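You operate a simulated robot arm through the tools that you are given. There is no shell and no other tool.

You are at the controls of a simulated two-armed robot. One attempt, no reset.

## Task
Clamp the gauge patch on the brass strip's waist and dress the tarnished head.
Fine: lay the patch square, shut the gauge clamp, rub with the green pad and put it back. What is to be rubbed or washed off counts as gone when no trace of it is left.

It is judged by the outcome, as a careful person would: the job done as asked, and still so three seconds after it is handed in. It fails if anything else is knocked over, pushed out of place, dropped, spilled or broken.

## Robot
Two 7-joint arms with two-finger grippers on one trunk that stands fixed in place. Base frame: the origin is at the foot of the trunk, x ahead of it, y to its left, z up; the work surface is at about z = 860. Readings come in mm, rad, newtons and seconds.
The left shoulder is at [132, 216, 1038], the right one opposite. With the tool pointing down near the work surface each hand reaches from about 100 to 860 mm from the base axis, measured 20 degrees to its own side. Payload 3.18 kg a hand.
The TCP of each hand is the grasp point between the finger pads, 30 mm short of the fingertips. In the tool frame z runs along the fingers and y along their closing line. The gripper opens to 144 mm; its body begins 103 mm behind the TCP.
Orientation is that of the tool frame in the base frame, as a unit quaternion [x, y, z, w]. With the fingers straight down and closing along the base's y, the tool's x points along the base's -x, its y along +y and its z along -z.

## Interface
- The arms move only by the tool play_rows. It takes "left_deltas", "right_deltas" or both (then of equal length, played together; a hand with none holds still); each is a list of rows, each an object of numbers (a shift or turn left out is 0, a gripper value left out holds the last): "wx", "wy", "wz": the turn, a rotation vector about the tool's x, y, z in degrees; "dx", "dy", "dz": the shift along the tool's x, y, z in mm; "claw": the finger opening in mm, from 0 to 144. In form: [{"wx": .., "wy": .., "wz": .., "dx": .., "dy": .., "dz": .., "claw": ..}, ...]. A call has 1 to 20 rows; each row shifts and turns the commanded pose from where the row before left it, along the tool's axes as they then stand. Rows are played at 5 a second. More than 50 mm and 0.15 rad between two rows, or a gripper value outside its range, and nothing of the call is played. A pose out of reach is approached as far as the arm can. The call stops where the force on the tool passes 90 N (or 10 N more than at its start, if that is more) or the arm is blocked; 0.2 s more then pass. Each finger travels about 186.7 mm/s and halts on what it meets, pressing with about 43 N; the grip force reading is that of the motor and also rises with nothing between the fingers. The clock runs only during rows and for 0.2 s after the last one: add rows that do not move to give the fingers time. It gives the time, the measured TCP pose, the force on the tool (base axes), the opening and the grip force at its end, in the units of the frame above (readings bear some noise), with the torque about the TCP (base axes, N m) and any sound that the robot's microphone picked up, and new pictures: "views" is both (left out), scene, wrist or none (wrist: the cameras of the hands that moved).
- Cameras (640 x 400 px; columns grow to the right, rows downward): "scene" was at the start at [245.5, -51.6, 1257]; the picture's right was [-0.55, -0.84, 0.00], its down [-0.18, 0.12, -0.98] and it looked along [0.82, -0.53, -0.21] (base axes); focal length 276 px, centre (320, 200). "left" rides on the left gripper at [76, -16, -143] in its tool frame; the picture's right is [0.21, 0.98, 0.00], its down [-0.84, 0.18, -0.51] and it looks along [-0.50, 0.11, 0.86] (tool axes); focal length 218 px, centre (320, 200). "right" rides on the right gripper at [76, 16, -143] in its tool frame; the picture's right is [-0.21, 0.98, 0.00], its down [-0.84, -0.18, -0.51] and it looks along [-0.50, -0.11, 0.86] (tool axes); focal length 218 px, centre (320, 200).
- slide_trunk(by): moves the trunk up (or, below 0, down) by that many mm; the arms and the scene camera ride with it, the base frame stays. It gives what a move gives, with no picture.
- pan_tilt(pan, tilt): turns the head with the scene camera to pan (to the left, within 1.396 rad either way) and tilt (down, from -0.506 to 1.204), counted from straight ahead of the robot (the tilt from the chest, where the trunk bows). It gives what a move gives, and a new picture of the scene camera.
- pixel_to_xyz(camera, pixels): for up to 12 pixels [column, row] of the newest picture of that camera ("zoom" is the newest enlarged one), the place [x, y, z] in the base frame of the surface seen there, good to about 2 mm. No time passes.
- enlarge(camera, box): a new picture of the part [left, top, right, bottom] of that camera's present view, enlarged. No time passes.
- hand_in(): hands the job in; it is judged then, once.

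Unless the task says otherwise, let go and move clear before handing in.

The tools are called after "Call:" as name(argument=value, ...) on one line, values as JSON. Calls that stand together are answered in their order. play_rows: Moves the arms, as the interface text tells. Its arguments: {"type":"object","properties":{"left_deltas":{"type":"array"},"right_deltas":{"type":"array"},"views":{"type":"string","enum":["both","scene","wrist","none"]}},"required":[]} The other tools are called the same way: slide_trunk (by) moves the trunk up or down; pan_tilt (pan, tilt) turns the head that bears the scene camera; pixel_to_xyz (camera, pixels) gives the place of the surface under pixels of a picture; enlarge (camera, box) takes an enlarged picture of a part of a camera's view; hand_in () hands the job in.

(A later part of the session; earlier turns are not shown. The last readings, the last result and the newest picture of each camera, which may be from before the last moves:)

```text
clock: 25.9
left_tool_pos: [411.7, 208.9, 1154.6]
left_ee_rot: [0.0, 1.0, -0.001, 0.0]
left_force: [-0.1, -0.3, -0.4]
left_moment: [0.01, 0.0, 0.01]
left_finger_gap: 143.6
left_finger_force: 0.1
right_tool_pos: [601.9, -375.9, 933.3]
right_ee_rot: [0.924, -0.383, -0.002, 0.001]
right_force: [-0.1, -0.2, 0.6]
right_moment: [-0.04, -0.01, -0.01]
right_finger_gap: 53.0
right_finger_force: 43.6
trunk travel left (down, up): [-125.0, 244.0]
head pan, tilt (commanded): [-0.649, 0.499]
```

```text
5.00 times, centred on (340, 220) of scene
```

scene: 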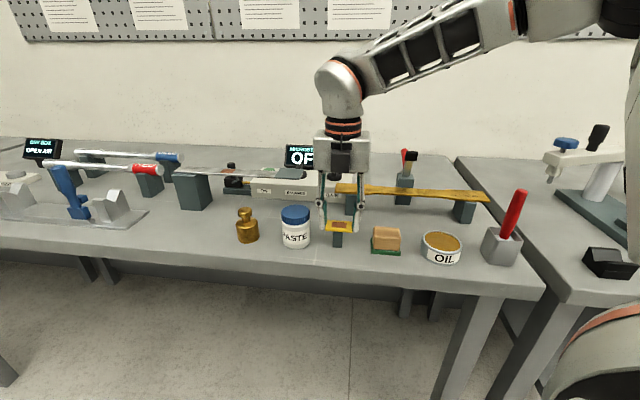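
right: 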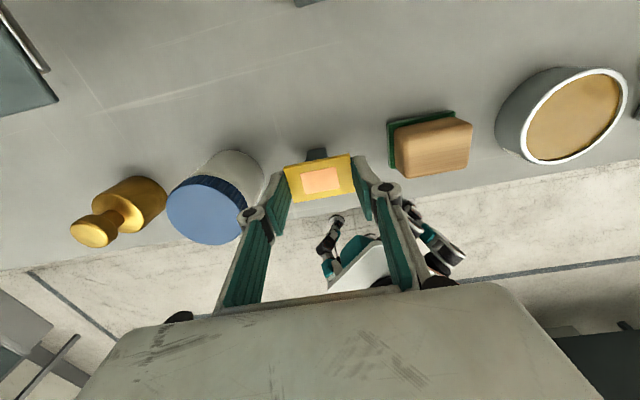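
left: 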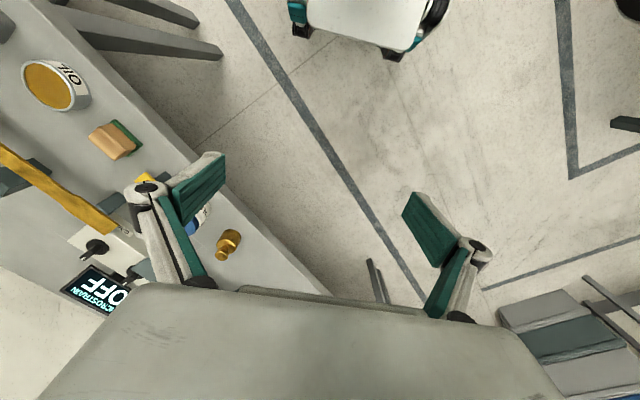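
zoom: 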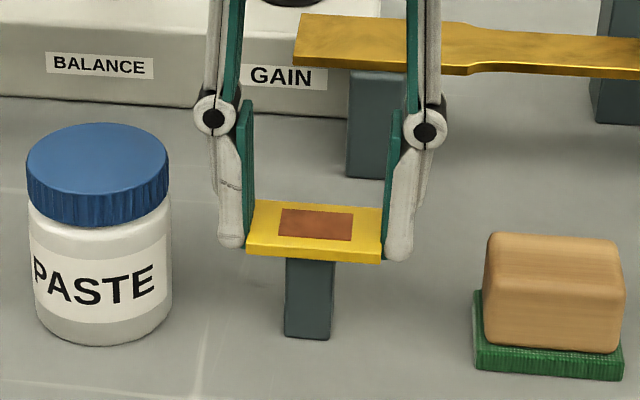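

The patch is gripped squarely (gap 53.0, 43.6 N). I lift it straight up to z≈1060 and check.

Call:
play_rows(right_deltas=[{"dz": -10}, {"dz": -30}, {"dz": -40}, {"dz": -46}, {}], views="both")

Call:
enlarge(camera="scene", box=[270, 110, 410, 210])

```text
clock: 27.1
left_tool_pos: [413.6, 209.2, 1154.2]
left_ee_rot: [0.0, 1.0, 0.0, -0.001]
left_force: [0.3, 0.7, 0.4]
left_moment: [-0.02, 0.03, 0.01]
left_finger_gap: 143.8
left_finger_force: 0.0
right_tool_pos: [600.9, -376.6, 1058.8]
right_ee_rot: [0.924, -0.384, -0.003, -0.001]
right_force: [0.2, 0.1, -0.1]
right_moment: [-0.01, 0.04, -0.02]
right_finger_gap: 53.1
right_finger_force: 43.4
trunk travel left (down, up): [-125.0, 244.0]
head pan, tilt (commanded): [-0.649, 0.499]
```

scene: 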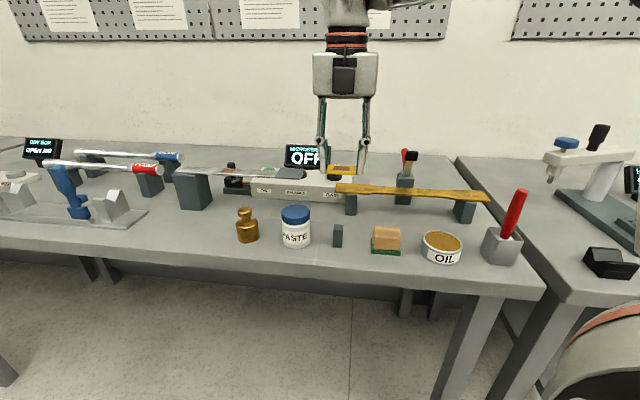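
right: 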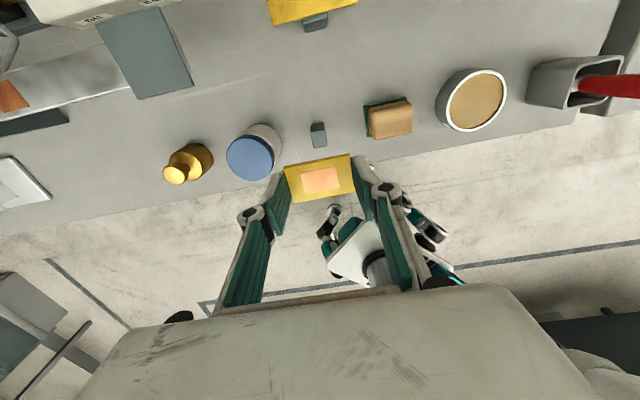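

```text
4.00 times, centred on (340, 160) of scene
```

zoom: 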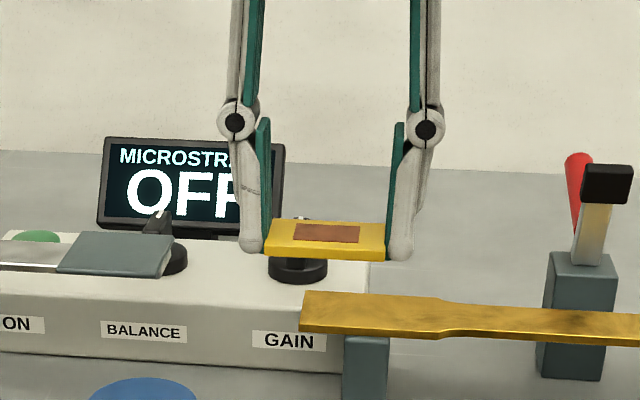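

The patch hangs level between the fingertips. I'll measure the patch in the hand and refine the strip waist and clamp geometry from the scene view.

Call:
enlarge(camera="right", box=[260, 130, 380, 220])

Call:
pixel_to_xyz(camera="zoom", pixels=[[130, 190], [470, 130], [505, 310], [190, 375], [320, 250]])

Call:
enlarge(camera="scene", box=[370, 135, 450, 225])

```text
4.44 times, centred on (320, 175) of right
```

zoom: 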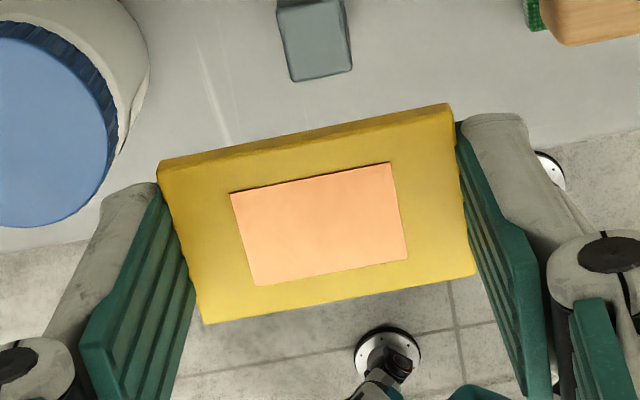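

```text
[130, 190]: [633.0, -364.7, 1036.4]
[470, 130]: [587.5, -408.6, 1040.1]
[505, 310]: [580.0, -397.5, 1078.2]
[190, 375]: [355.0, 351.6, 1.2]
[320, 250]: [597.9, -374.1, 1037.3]
```

```text
4.44 times, centred on (410, 180) of scene
```

zoom: 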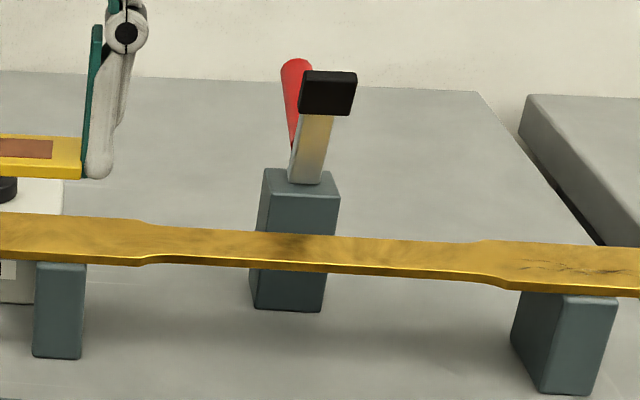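

Call:
pixel_to_xyz(camera="zoom", pixels=[[150, 258], [160, 254], [475, 278], [500, 284], [485, 243], [160, 227], [300, 237], [300, 264], [280, 237], [280, 262], [330, 240], [330, 267]])

Call:
pixel_to_xyz(camera="zoom", pixels=[[303, 76], [352, 76], [346, 110], [302, 104], [305, 178], [318, 180], [290, 178], [268, 172], [335, 176], [325, 194], [262, 192], [296, 70]])

Call:
enlarge(camera="right", box=[280, 140, 360, 200])

Call:
pixel_to_xyz(camera="right", pixels=[[297, 167], [360, 154], [366, 191], [306, 202], [331, 180], [320, 181]])

```text
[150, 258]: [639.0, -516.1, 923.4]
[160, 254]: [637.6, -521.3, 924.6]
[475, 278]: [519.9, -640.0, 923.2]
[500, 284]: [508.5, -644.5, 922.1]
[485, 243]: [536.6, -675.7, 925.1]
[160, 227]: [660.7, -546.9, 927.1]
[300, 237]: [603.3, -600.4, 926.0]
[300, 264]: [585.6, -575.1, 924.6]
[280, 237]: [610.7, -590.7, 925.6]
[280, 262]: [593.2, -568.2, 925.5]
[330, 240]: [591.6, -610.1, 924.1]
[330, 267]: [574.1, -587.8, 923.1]
```

```text
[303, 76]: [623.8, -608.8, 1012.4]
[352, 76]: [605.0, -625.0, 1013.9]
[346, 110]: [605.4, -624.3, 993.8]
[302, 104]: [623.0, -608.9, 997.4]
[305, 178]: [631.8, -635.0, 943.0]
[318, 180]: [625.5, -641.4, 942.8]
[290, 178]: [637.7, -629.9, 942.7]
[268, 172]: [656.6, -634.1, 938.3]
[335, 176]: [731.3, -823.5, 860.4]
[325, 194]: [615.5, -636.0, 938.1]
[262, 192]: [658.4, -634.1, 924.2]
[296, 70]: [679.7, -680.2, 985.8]
```

```text
6.67 times, centred on (320, 170) of right
```

zoom: 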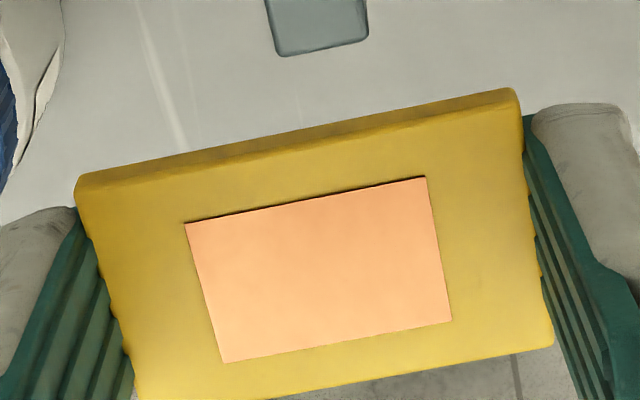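

```text
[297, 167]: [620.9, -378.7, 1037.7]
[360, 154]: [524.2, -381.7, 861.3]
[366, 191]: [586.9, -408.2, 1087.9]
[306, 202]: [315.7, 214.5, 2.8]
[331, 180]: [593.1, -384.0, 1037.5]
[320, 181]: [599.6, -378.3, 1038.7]
```

Strip centre from both cameras is about (591,-594) with the foot's s-centre matching; I move the patch over the waist at z≈1059 (foot top is 1013).

Call:
play_rows(right_deltas=[{"dx": 24.5, "dy": 26.8}, {"dx": 24.5, "dy": 26.8}, {"dx": 24.5, "dy": 26.8}, {"dx": 24.5, "dy": 26.8}, {"dx": 24.4, "dy": 26.8}, {"dx": 22.4, "dy": 26.8}, {}], views="both")

Call:
enlarge(camera="scene", box=[350, 100, 480, 220])

```text
clock: 28.7
left_tool_pos: [411.7, 209.4, 1155.4]
left_ee_rot: [-0.001, 1.0, 0.001, 0.0]
left_force: [0.4, -0.8, 0.5]
left_moment: [0.02, 0.04, -0.01]
left_finger_gap: 143.9
left_finger_force: 0.1
right_tool_pos: [589.0, -593.4, 1058.7]
right_ee_rot: [0.924, -0.383, -0.001, 0.0]
right_force: [-0.1, 0.1, 0.0]
right_moment: [-0.01, -0.04, -0.01]
right_finger_gap: 53.2
right_finger_force: 42.3
trunk travel left (down, up): [-125.0, 244.0]
head pan, tilt (commanded): [-0.649, 0.499]
```

scene: 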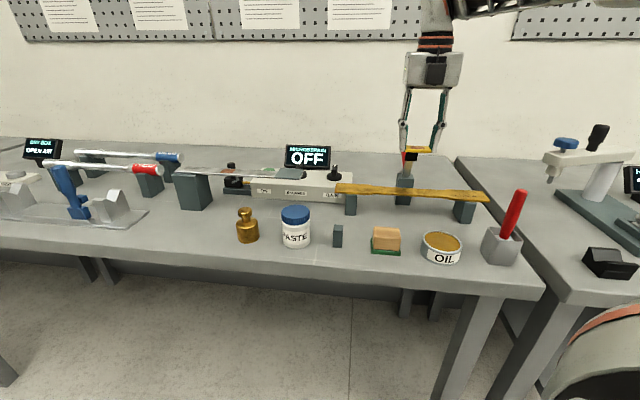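
right: 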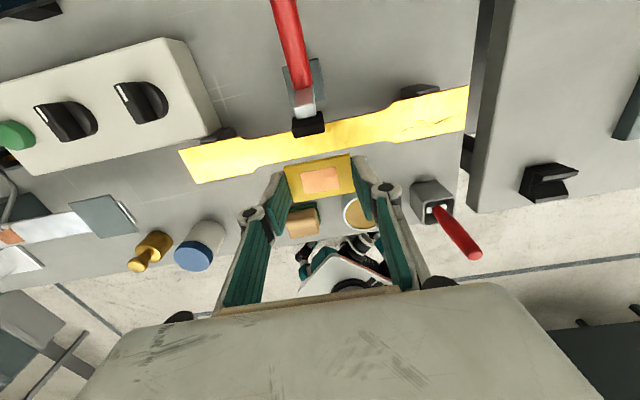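

```text
3.33 times, centred on (415, 160) of scene
```

zoom: 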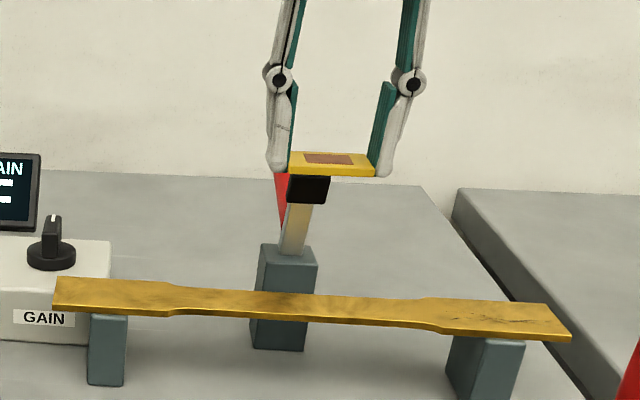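

The hand is at (589,-593.4,1058.7), in front of and above the raised foot (zoom: foot at (307,190)). I lower to z≈985 and compare patch and strip edges from the same camera.

Call:
play_rows(right_deltas=[{"dz": 25}, {"dz": 25}, {"dz": 24}, {}], views="both")

Call:
enlarge(camera="right", box=[230, 80, 410, 220])

Call:
enlarge(camera="scene", box=[350, 100, 480, 220])

```text
clock: 29.7
left_tool_pos: [412.1, 209.1, 1154.8]
left_ee_rot: [0.0, 1.0, 0.0, 0.0]
left_force: [0.9, -0.5, 0.1]
left_moment: [-0.04, -0.02, -0.02]
left_finger_gap: 144.1
left_finger_force: 0.1
right_tool_pos: [589.2, -593.5, 985.9]
right_ee_rot: [0.924, -0.383, -0.001, 0.0]
right_force: [-0.1, 0.5, -0.4]
right_moment: [0.02, -0.01, -0.02]
right_finger_gap: 53.1
right_finger_force: 43.2
trunk travel left (down, up): [-125.0, 244.0]
head pan, tilt (commanded): [-0.649, 0.499]
```

scene: 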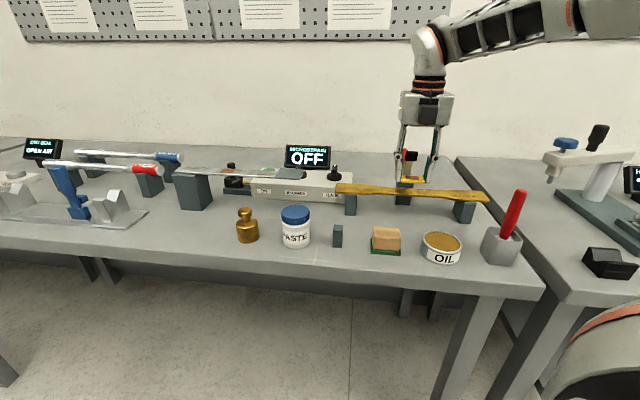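
right: 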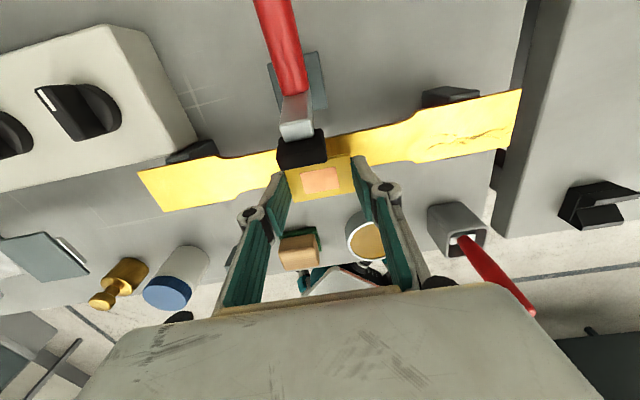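

```text
2.86 times, centred on (320, 150) of right
```

zoom: 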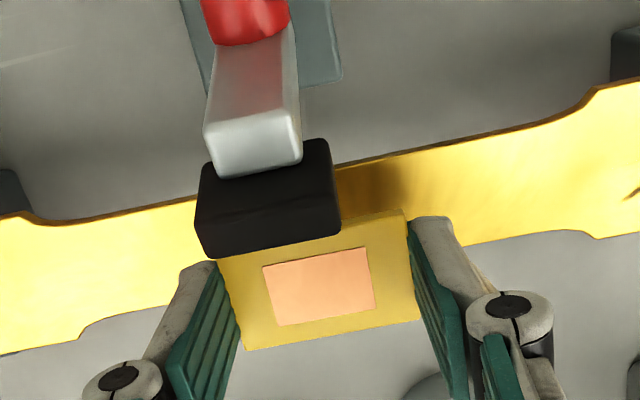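

```text
3.33 times, centred on (415, 160) of scene
```

zoom: 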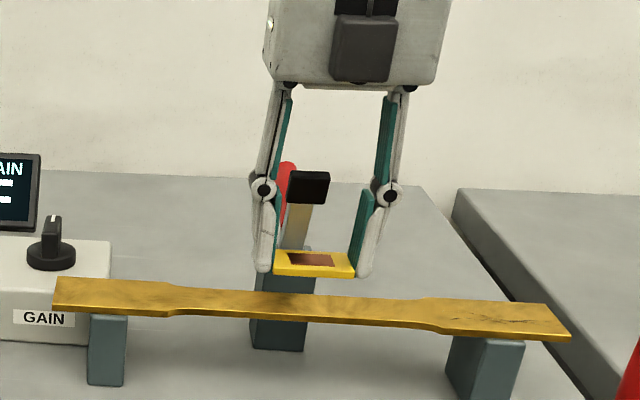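

I'll read patch, foot and strip points from the wrist view to line them up.

Call:
enlarge(camera="right", box=[230, 80, 410, 220])

Call:
pixel_to_xyz(camera="zoom", pixels=[[320, 286], [222, 268], [400, 214], [415, 315], [248, 345], [200, 168], [326, 144], [336, 228], [214, 252], [232, 170], [297, 158]])

Call:
pixel_to_xyz(camera="zoom", pixels=[[400, 160], [470, 140], [470, 240], [560, 120], [560, 228], [590, 98], [585, 230], [150, 212], [60, 222], [100, 320], [150, 305], [240, 40]])

```text
2.86 times, centred on (320, 150) of right
```

zoom: 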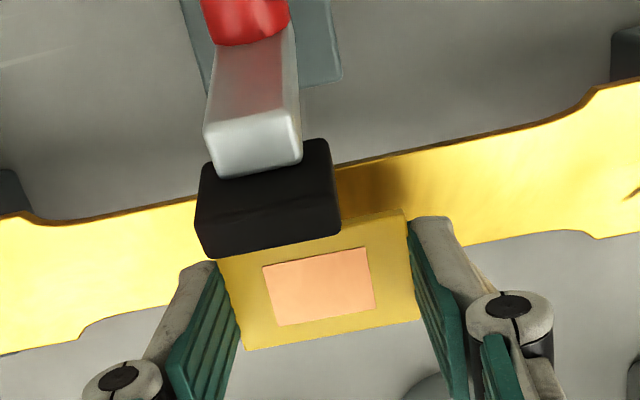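

```text
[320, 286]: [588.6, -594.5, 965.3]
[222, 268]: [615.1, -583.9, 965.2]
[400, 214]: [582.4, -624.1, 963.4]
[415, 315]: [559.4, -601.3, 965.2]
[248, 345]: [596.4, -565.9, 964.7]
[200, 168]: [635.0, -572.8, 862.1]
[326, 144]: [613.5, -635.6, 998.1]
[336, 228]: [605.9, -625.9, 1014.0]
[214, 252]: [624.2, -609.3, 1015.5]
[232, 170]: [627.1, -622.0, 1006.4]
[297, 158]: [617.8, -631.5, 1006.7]
```

```text
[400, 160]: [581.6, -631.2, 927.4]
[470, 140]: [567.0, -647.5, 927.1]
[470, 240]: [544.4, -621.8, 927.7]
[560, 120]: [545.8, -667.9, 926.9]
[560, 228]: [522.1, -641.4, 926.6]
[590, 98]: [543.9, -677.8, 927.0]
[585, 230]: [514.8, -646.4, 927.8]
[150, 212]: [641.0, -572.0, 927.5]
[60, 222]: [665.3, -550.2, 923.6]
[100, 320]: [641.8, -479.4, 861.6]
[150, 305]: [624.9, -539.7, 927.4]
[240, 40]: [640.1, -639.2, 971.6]
```

Call:
enlarge(camera="right", box=[345, 110, 425, 180])

```text
5.71 times, centred on (385, 145) of right
```

zoom: 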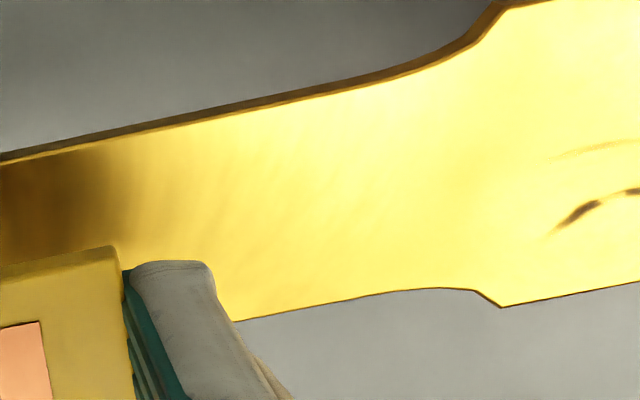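

Call:
pixel_to_xyz(camera="zoom", pixels=[[240, 114], [200, 124], [300, 98], [150, 136], [240, 318], [300, 306], [340, 298], [490, 20], [480, 287], [498, 303], [5, 164], [118, 250]])

```text
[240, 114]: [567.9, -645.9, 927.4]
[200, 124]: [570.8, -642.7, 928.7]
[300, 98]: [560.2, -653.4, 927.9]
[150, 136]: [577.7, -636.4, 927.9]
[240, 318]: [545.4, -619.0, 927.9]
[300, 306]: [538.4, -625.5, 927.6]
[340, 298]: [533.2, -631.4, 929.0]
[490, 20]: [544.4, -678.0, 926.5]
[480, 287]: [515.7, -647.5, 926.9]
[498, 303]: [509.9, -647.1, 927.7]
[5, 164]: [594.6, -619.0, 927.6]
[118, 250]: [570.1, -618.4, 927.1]
```

The wrist camera puts the waist between n=823.3 and 858.2 (35 mm wide, centre ≈840.8). I'll cross-check with a tight scene enlargement.

Call:
enlarge(camera="scene", box=[420, 180, 470, 212])

```text
12.50 times, centred on (445, 196) of scene
```

zoom: 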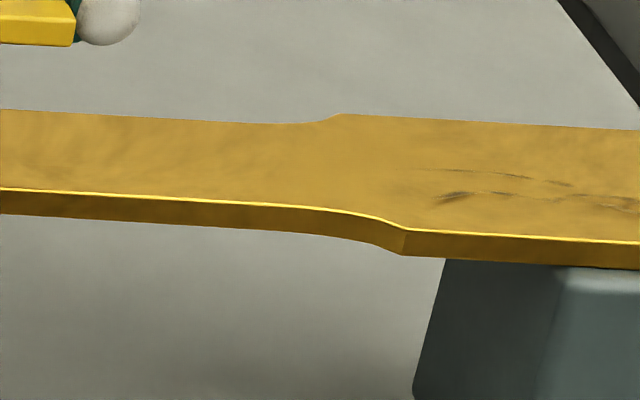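

Call:
pixel_to_xyz(camera="zoom", pixels=[[20, 114], [80, 117], [140, 120], [200, 124], [20, 187], [80, 192], [140, 196], [200, 200], [80, 210], [200, 222], [450, 126], [450, 226]])

Call:
enlarge(camera="scene", box=[395, 165, 445, 197])

```text
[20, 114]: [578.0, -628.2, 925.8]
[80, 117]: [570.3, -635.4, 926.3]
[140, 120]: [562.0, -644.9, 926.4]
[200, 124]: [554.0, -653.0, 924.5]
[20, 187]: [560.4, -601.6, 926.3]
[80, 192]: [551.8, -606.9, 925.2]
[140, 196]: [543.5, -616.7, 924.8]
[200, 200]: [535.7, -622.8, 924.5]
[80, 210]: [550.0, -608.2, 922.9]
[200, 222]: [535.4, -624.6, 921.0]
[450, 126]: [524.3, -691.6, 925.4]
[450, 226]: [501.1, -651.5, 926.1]
```

```text
12.50 times, centred on (420, 181) of scene
```

zoom: 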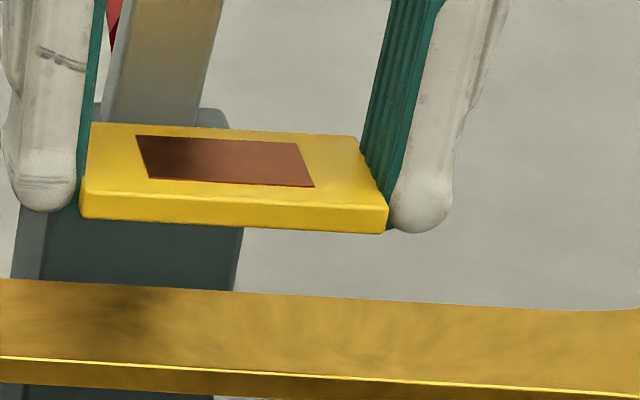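

Call:
pixel_to_xyz(camera="zoom", pixels=[[100, 127], [352, 140], [380, 203], [90, 190], [225, 162], [150, 140], [150, 190], [250, 135], [250, 195], [250, 200], [230, 287], [230, 360]])

```text
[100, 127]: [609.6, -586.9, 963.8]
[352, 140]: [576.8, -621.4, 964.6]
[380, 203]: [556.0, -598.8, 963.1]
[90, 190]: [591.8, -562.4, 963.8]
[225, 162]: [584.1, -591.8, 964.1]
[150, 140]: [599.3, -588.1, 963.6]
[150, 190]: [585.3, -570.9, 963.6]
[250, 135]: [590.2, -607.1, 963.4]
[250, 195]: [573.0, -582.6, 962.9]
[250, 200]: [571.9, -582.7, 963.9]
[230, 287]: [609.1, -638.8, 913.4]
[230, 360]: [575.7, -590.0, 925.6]
```

Both cameras agree the patch must move about +4 mm outward (n) and ~+2.5 mm in s to sit centred on the waist under the foot. I make that shift and lower to just above the strip.

Call:
play_rows(right_deltas=[{"dx": 4.1, "dy": -2.3}, {"dz": 10}, {"dz": 9}, {"dz": 7}, {}], views="both")

Call:
enlarge(camera="right", box=[240, 90, 440, 220])

Call:
enlarge(camera="scene", box=[385, 155, 455, 207])

```text
clock: 30.9
left_tool_pos: [410.8, 209.1, 1155.8]
left_ee_rot: [0.0, 1.0, 0.001, -0.001]
left_force: [-0.4, 0.3, -0.5]
left_moment: [-0.03, 0.02, -0.04]
left_finger_gap: 144.0
left_finger_force: 0.0
right_tool_pos: [595.0, -593.7, 958.9]
right_ee_rot: [0.924, -0.383, -0.002, 0.0]
right_force: [-0.2, -0.7, 0.2]
right_moment: [0.02, 0.02, 0.02]
right_finger_gap: 53.0
right_finger_force: 43.6
trunk travel left (down, up): [-125.0, 244.0]
head pan, tilt (commanded): [-0.649, 0.499]
```

scene: 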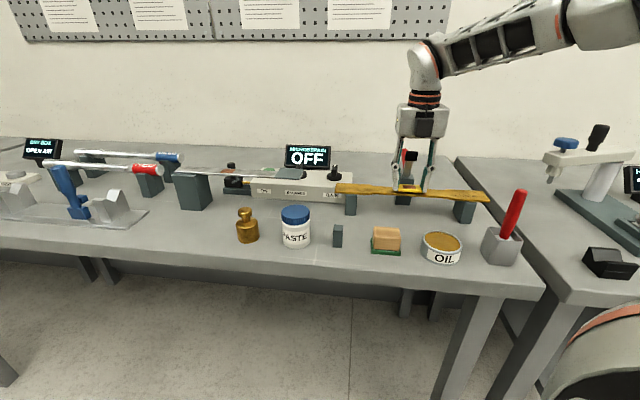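
right: 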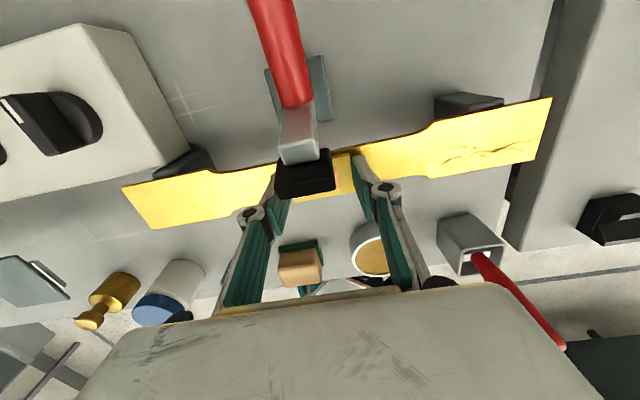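

```text
3.08 times, centred on (340, 155) of right
```

zoom: 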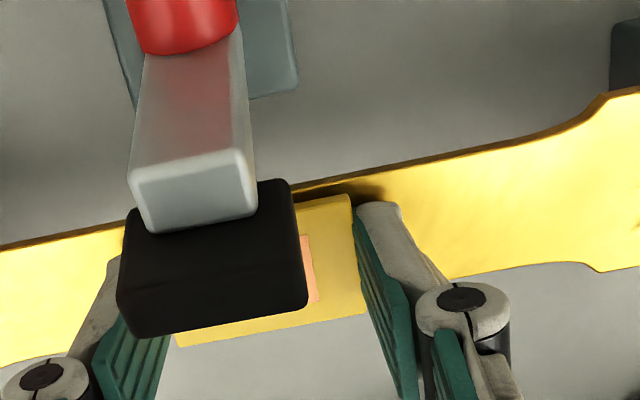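

```text
7.69 times, centred on (420, 181) of scene
```

zoom: 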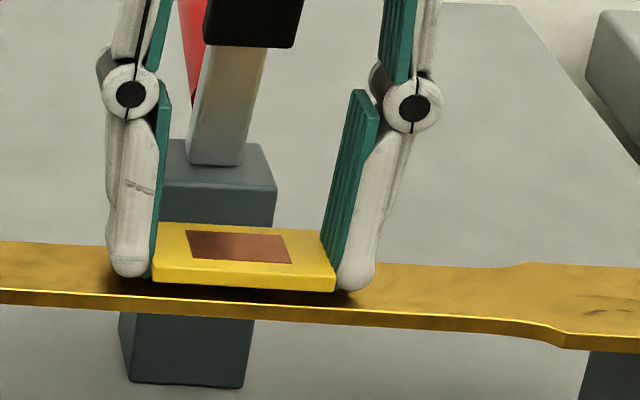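

Call:
pixel_to_xyz(camera="zoom", pixels=[[160, 225], [318, 234], [332, 276], [155, 270], [240, 248], [212, 40], [292, 42], [205, 5], [250, 300], [250, 250], [205, 165], [245, 165]])

Call:
enlarge(camera="right", box=[260, 130, 390, 220])

```text
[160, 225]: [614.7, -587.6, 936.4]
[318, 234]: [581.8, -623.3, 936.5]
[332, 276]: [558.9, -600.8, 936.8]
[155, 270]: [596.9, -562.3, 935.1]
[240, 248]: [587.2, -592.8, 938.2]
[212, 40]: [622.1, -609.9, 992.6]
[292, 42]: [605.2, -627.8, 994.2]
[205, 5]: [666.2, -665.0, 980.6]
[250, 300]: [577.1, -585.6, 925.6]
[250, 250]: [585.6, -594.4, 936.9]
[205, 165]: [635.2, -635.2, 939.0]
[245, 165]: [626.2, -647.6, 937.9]
```

```text
4.44 times, centred on (325, 175) of right
```

zoom: 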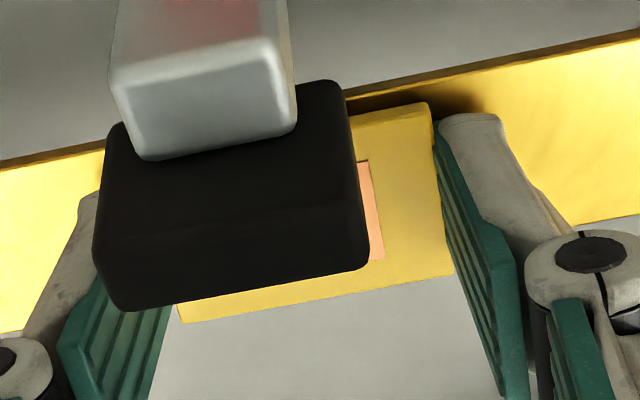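

Call:
pixel_to_xyz(camera="zoom", pixels=[[426, 108], [449, 270], [184, 319], [380, 180], [520, 68], [600, 46], [590, 224], [630, 216], [100, 240], [360, 258], [345, 90], [125, 305]])

```text
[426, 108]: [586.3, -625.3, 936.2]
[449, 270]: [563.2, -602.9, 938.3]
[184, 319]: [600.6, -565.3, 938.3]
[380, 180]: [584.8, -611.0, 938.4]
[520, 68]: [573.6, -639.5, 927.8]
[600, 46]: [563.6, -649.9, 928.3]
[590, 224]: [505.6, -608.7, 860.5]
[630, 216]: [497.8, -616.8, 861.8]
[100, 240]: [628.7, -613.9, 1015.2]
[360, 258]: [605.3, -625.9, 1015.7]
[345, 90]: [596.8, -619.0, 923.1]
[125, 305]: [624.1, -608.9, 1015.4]
```

In both cameras the patch is now centred on the waist and under the foot (within ~1 mm) and parallel to the strip. I lower gently, watching force.

Call:
play_rows(right_deltas=[{"dz": 1.5}, {"dz": 1}, {}], views="none")

```text
clock: 31.7
left_tool_pos: [412.5, 209.6, 1154.8]
left_ee_rot: [0.0, 1.0, 0.0, 0.0]
left_force: [-0.3, 0.2, 0.1]
left_moment: [-0.06, -0.02, -0.01]
left_finger_gap: 143.9
left_finger_force: 0.0
right_tool_pos: [594.1, -594.9, 957.2]
right_ee_rot: [0.924, -0.383, -0.001, 0.0]
right_force: [0.0, -0.5, 0.2]
right_moment: [0.03, 0.02, -0.02]
right_finger_gap: 53.2
right_finger_force: 42.9
trunk travel left (down, up): [-125.0, 244.0]
head pan, tilt (commanded): [-0.649, 0.499]
```

No contact yet at z≈957 (force ~0). I continue down in half-millimetre steps.

Call:
play_rows(right_deltas=[{"dz": 0.8}, {}], views="none")

Call:
play_rows(right_deltas=[{"dz": 0.5}, {}], views="wrist")

Call:
enlarge(camera="scene", box=[385, 155, 455, 207])

```text
clock: 32.3
left_tool_pos: [412.7, 208.8, 1153.7]
left_ee_rot: [0.001, 1.0, 0.0, 0.0]
left_force: [-0.7, 0.4, 0.0]
left_moment: [0.0, 0.02, 0.02]
left_finger_gap: 144.1
left_finger_force: 0.0
right_tool_pos: [594.9, -593.7, 956.2]
right_ee_rot: [0.924, -0.382, -0.003, 0.0]
right_force: [0.7, 0.2, 0.1]
right_moment: [-0.01, 0.02, 0.01]
right_finger_gap: 53.4
right_finger_force: 43.2
trunk travel left (down, up): [-125.0, 244.0]
head pan, tilt (commanded): [-0.649, 0.499]
```

```text
clock: 32.9
left_tool_pos: [412.0, 209.4, 1154.1]
left_ee_rot: [0.0, 1.0, 0.0, 0.0]
left_force: [-0.6, 0.2, -0.2]
left_moment: [-0.01, -0.01, -0.01]
left_finger_gap: 144.1
left_finger_force: 0.0
right_tool_pos: [593.1, -594.3, 955.9]
right_ee_rot: [0.924, -0.383, -0.002, -0.001]
right_force: [0.2, 0.6, 1.3]
right_moment: [-0.02, -0.08, 0.0]
right_finger_gap: 53.3
right_finger_force: 43.1
trunk travel left (down, up): [-125.0, 244.0]
head pan, tilt (commanded): [-0.649, 0.499]
```

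right: 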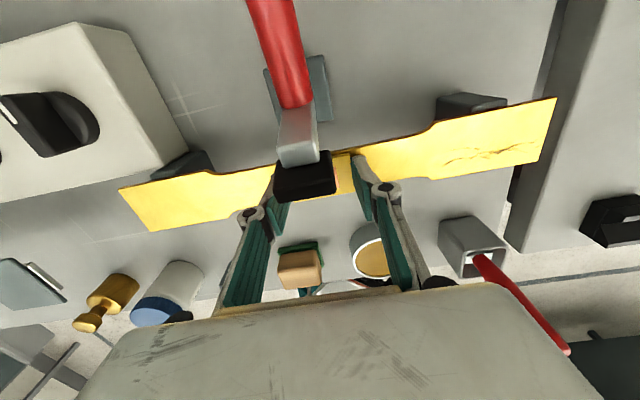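

```text
7.69 times, centred on (420, 181) of scene
```

zoom: 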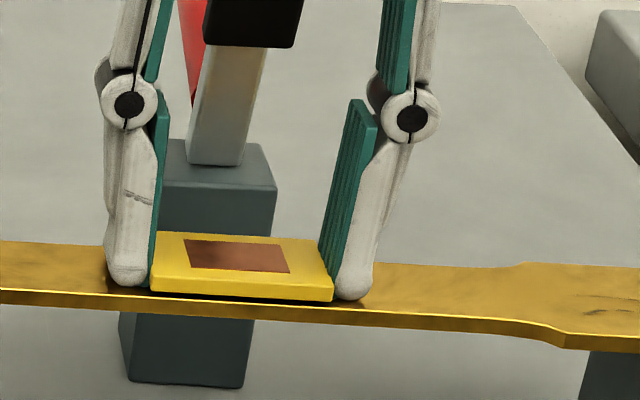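

Force just begins to show (1.3 N); one more half-millimetre to confirm contact.

Call:
play_rows(right_deltas=[{"dz": 0.4}, {}], views="none")

```text
clock: 33.5
left_tool_pos: [412.1, 208.7, 1154.8]
left_ee_rot: [0.0, 1.0, -0.001, 0.0]
left_force: [-0.1, -0.2, -0.1]
left_moment: [0.0, -0.02, 0.02]
left_finger_gap: 144.0
left_finger_force: 0.0
right_tool_pos: [592.4, -592.8, 956.0]
right_ee_rot: [0.924, -0.383, -0.001, -0.001]
right_force: [2.2, -1.1, 3.5]
right_moment: [0.0, -0.07, -0.01]
right_finger_gap: 53.3
right_finger_force: 42.4
trunk travel left (down, up): [-125.0, 244.0]
head pan, tilt (commanded): [-0.649, 0.499]
```

Light contact (3.5 N). I open the fingers slowly and evenly to release the patch.

Call:
play_rows(right_deltas=[{"claw": 54}, {"claw": 55}, {"claw": 56}, {"claw": 58}, {"claw": 62}, {"claw": 66}, {}], views="both")

Call:
enlarge(camera="scene", box=[385, 155, 455, 207])

Call:
enlarge(camera="right", box=[260, 130, 390, 220])

```text
clock: 35.1
left_tool_pos: [412.2, 209.1, 1154.2]
left_ee_rot: [0.0, 1.0, -0.001, 0.001]
left_force: [-0.2, -0.1, 0.0]
left_moment: [0.02, -0.01, -0.03]
left_finger_gap: 144.1
left_finger_force: 0.0
right_tool_pos: [592.9, -593.3, 955.3]
right_ee_rot: [0.924, -0.382, -0.001, 0.0]
right_force: [-1.0, -0.6, 0.9]
right_moment: [0.03, -0.01, 0.04]
right_finger_gap: 65.6
right_finger_force: 0.0
trunk travel left (down, up): [-125.0, 244.0]
head pan, tilt (commanded): [-0.649, 0.499]
```

scene: 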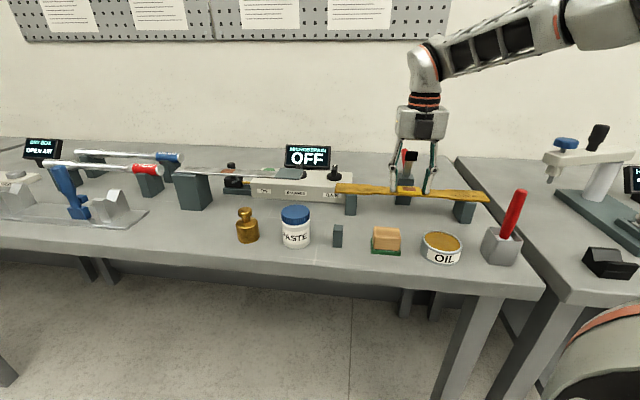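
right: 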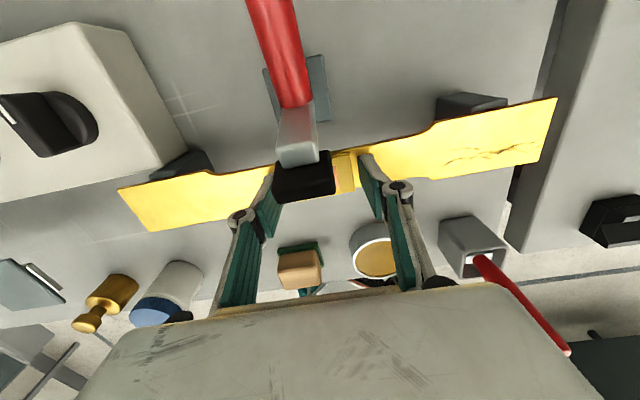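

```text
7.69 times, centred on (420, 181) of scene
```

zoom: 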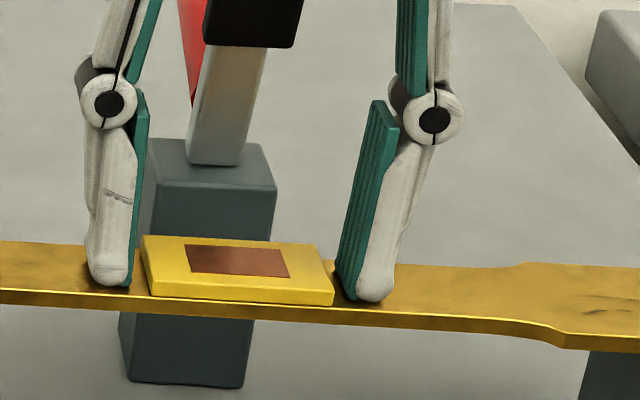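

```text
4.44 times, centred on (325, 175) of right
```

zoom: 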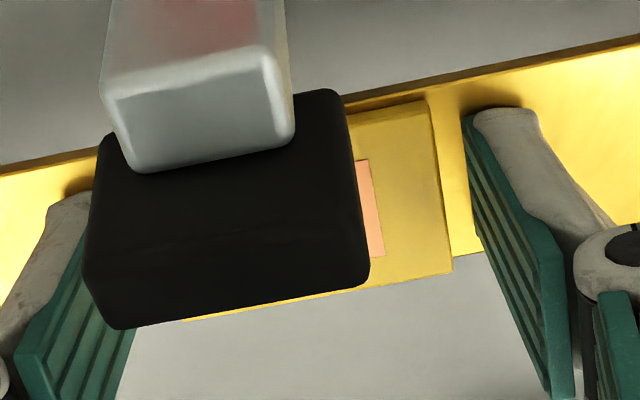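

The patch lies flat on the strip and the fingers are free. I lift straight up and then inspect the patch's alignment.

Call:
play_rows(right_deltas=[{"dz": -5}, {"dz": -20}, {"dz": -40}, {"dz": -40}, {}], views="both")

Call:
enlarge(camera="right", box=[230, 60, 430, 190])

Call:
enlarge(camera="scene", box=[385, 165, 455, 207])

```text
clock: 36.3
left_tool_pos: [412.5, 209.2, 1154.3]
left_ee_rot: [0.0, 1.0, 0.0, 0.0]
left_force: [-0.2, 0.3, -0.7]
left_moment: [0.02, 0.03, -0.01]
left_finger_gap: 143.9
left_finger_force: 0.1
right_tool_pos: [594.2, -594.6, 1059.9]
right_ee_rot: [0.924, -0.383, -0.001, 0.0]
right_force: [-0.1, -0.1, -0.4]
right_moment: [0.01, -0.01, -0.01]
right_finger_gap: 66.0
right_finger_force: 0.1
trunk travel left (down, up): [-125.0, 244.0]
head pan, tilt (commanded): [-0.649, 0.499]
```

scene: 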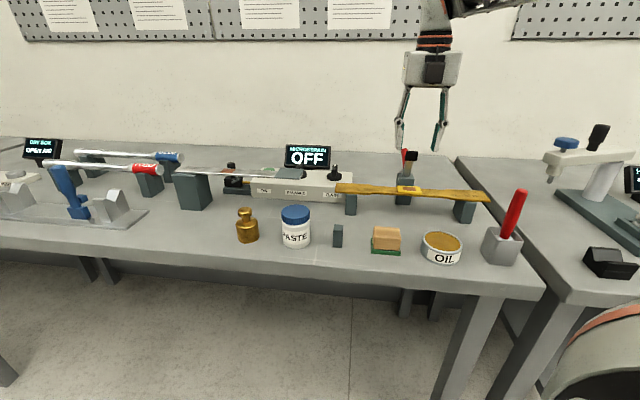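
right: 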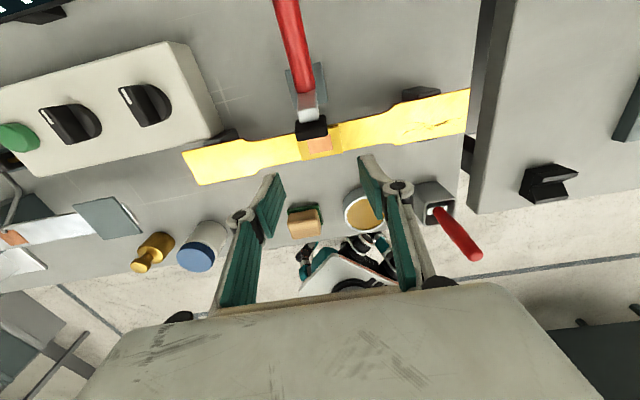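

```text
3.08 times, centred on (330, 125) of right
```

zoom: 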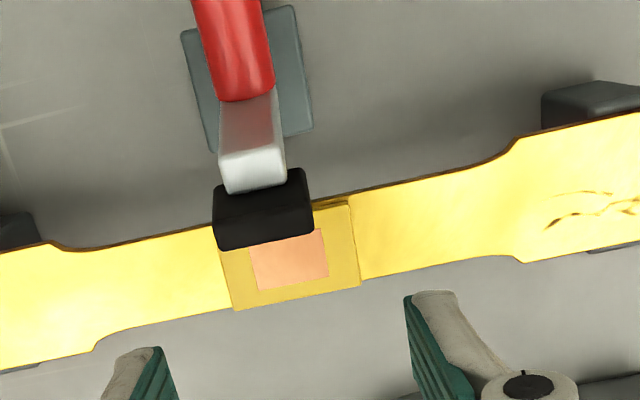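

```text
9.14 times, centred on (420, 186) of scene
```

zoom: 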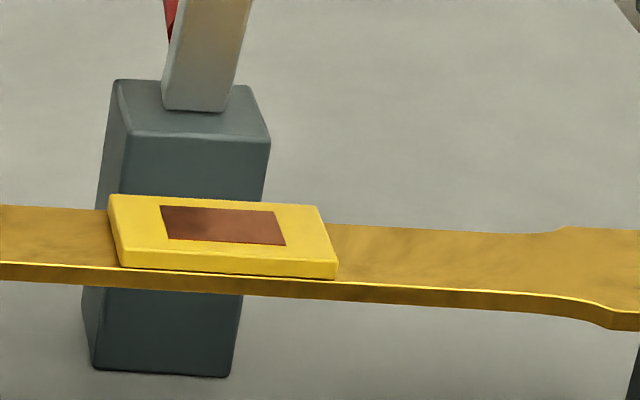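

Call:
pixel_to_xyz(camera="zoom", pixels=[[112, 198], [318, 209], [334, 258], [122, 248], [222, 228], [60, 208], [380, 228], [60, 263], [380, 284], [20, 207], [20, 260]])

Call:
enlarge(camera="right", box=[275, 95, 375, 165])

```text
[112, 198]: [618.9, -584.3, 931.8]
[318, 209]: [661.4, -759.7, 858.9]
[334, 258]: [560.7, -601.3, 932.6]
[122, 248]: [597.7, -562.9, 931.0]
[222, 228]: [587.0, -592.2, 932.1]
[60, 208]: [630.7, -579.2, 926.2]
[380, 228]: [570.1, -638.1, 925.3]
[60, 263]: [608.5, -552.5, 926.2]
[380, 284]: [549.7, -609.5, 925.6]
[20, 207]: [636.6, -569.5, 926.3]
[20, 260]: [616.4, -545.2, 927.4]
```

```text
5.71 times, centred on (325, 130) of right
```

zoom: 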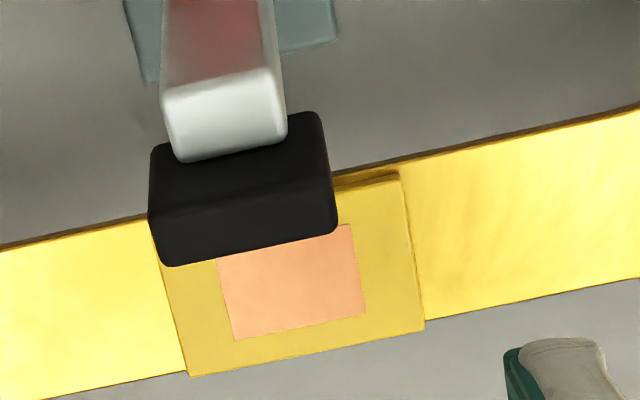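

Call:
pixel_to_xyz(camera="zoom", pixels=[[398, 181], [419, 326], [192, 371], [300, 290], [460, 148], [460, 312], [540, 130], [540, 296], [60, 236], [60, 395], [110, 227], [110, 387]])

```text
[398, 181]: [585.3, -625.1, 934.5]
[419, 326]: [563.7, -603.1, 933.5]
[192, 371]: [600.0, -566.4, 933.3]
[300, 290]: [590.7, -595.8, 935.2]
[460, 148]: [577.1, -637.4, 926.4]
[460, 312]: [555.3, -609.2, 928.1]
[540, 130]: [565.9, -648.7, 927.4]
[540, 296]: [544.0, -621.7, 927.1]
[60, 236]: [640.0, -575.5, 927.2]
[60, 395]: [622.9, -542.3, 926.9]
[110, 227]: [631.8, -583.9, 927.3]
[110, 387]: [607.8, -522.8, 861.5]
```

The patch sits centred and parallel on the waist (offset ≈1 mm, ≈0.6°). Next is the clamp: I measure its handle and surroundings before gripping it.

Call:
enlarge(camera="right", box=[240, 0, 380, 130])

Call:
pixel_to_xyz(camera="scene", pixels=[[400, 140], [480, 140], [350, 145], [440, 158], [404, 152], [402, 160]])

```text
3.08 times, centred on (310, 65) of right
```

zoom: 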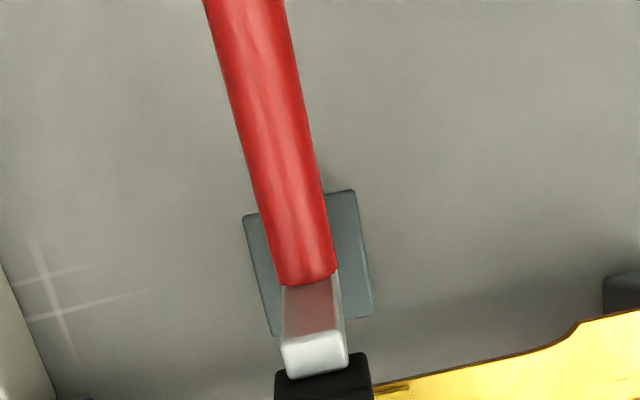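

```text
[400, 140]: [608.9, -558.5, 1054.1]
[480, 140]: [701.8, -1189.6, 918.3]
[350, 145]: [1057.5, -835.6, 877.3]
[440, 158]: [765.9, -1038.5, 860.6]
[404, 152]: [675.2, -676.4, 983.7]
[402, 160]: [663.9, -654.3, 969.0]
```

Call:
pixel_to_xyz(camera="zoom", pixels=[[247, 5], [255, 50], [268, 100], [280, 150], [292, 210], [304, 265], [225, 60], [300, 50], [255, 160], [318, 150], [312, 300], [312, 345]])

Call:
pixel_to_xyz(camera="zoom", pixels=[[246, 215], [352, 192], [370, 312], [276, 330], [330, 240], [255, 230], [285, 330], [345, 318], [285, 372], [345, 358]])

```text
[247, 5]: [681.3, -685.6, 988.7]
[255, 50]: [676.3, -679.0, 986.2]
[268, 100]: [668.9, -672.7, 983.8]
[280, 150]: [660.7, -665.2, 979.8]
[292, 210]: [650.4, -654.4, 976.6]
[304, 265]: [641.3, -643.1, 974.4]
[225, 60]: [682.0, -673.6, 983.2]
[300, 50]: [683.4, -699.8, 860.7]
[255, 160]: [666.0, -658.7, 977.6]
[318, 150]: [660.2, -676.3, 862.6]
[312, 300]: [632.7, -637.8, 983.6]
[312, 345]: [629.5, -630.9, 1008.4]
```

```text
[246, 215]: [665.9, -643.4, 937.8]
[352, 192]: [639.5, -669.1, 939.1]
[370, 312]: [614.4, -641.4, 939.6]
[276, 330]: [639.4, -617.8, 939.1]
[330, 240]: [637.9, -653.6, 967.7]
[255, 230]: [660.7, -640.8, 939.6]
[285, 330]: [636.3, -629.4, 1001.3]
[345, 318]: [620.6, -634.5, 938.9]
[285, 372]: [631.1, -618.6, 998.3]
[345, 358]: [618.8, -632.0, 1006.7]
```

The handle's top runs from (641,-643,974) to about (685,-689,989), ~22 mm thick, square to the clamp arm, with the hinge on the block near n≈906, z≈945. I raise the hand and tilt it 30° so the fingers point outward, then check the reach.

Call:
play_rows(right_deltas=[{"dz": -40}, {"dz": -30}, {"wy": 7.5}, {"wy": 7.5}, {"wy": 7.5}, {"wy": 7.5}, {}], views="both")

```text
clock: 37.9
left_tool_pos: [413.0, 209.8, 1154.2]
left_ee_rot: [0.0, 1.0, 0.0, 0.0]
left_force: [-0.3, 0.6, 0.5]
left_moment: [0.0, 0.0, 0.05]
left_finger_gap: 144.1
left_finger_force: 0.0
right_tool_pos: [595.1, -594.0, 1130.1]
right_ee_rot: [0.893, -0.37, 0.237, 0.099]
right_force: [0.5, -0.3, -0.1]
right_moment: [0.01, 0.0, 0.01]
right_finger_gap: 65.6
right_finger_force: 0.1
trunk travel left (down, up): [-125.0, 244.0]
head pan, tilt (commanded): [-0.649, 0.499]
```

scene: 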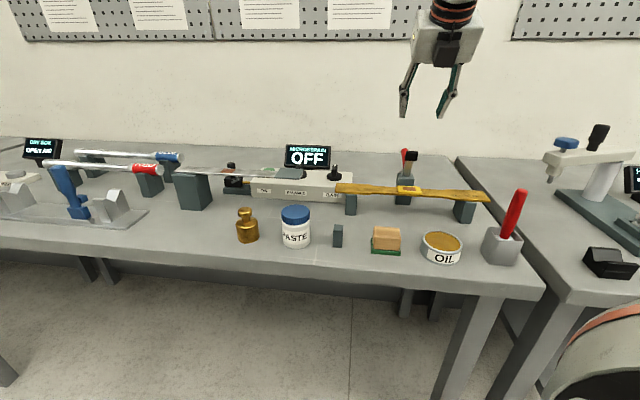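
right: 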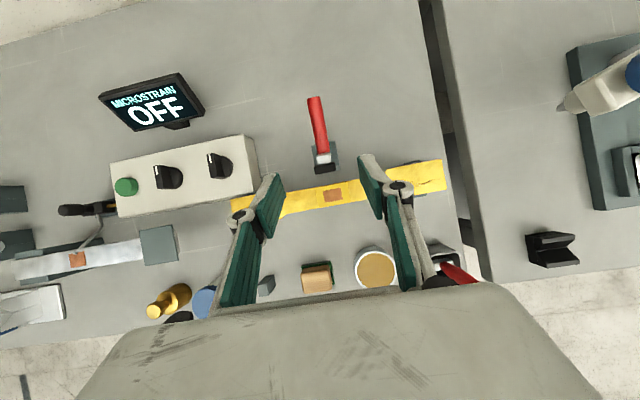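

The tilt worked (fingers point 30° outward) and the wrist camera now looks right down on the clamp. I measure the handle from here.

Call:
enlarge(camera="right", box=[260, 80, 400, 210])

```text
3.08 times, centred on (330, 145) of right
```

zoom: 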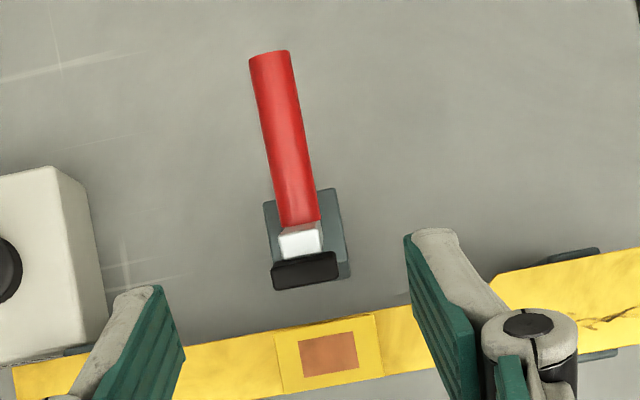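

Call:
pixel_to_xyz(camera="zoom", pixels=[[270, 56], [275, 80], [282, 120], [290, 170], [298, 215], [300, 240], [255, 75], [293, 72], [274, 268], [335, 258], [276, 286], [336, 278]])

```text
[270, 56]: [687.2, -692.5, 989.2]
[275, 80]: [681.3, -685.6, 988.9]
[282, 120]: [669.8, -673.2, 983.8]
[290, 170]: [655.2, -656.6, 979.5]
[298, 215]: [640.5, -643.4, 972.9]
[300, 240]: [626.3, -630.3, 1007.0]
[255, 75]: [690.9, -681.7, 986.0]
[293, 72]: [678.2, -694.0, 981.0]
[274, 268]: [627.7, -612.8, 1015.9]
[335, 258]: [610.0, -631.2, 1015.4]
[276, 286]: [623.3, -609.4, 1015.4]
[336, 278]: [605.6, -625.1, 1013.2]
```

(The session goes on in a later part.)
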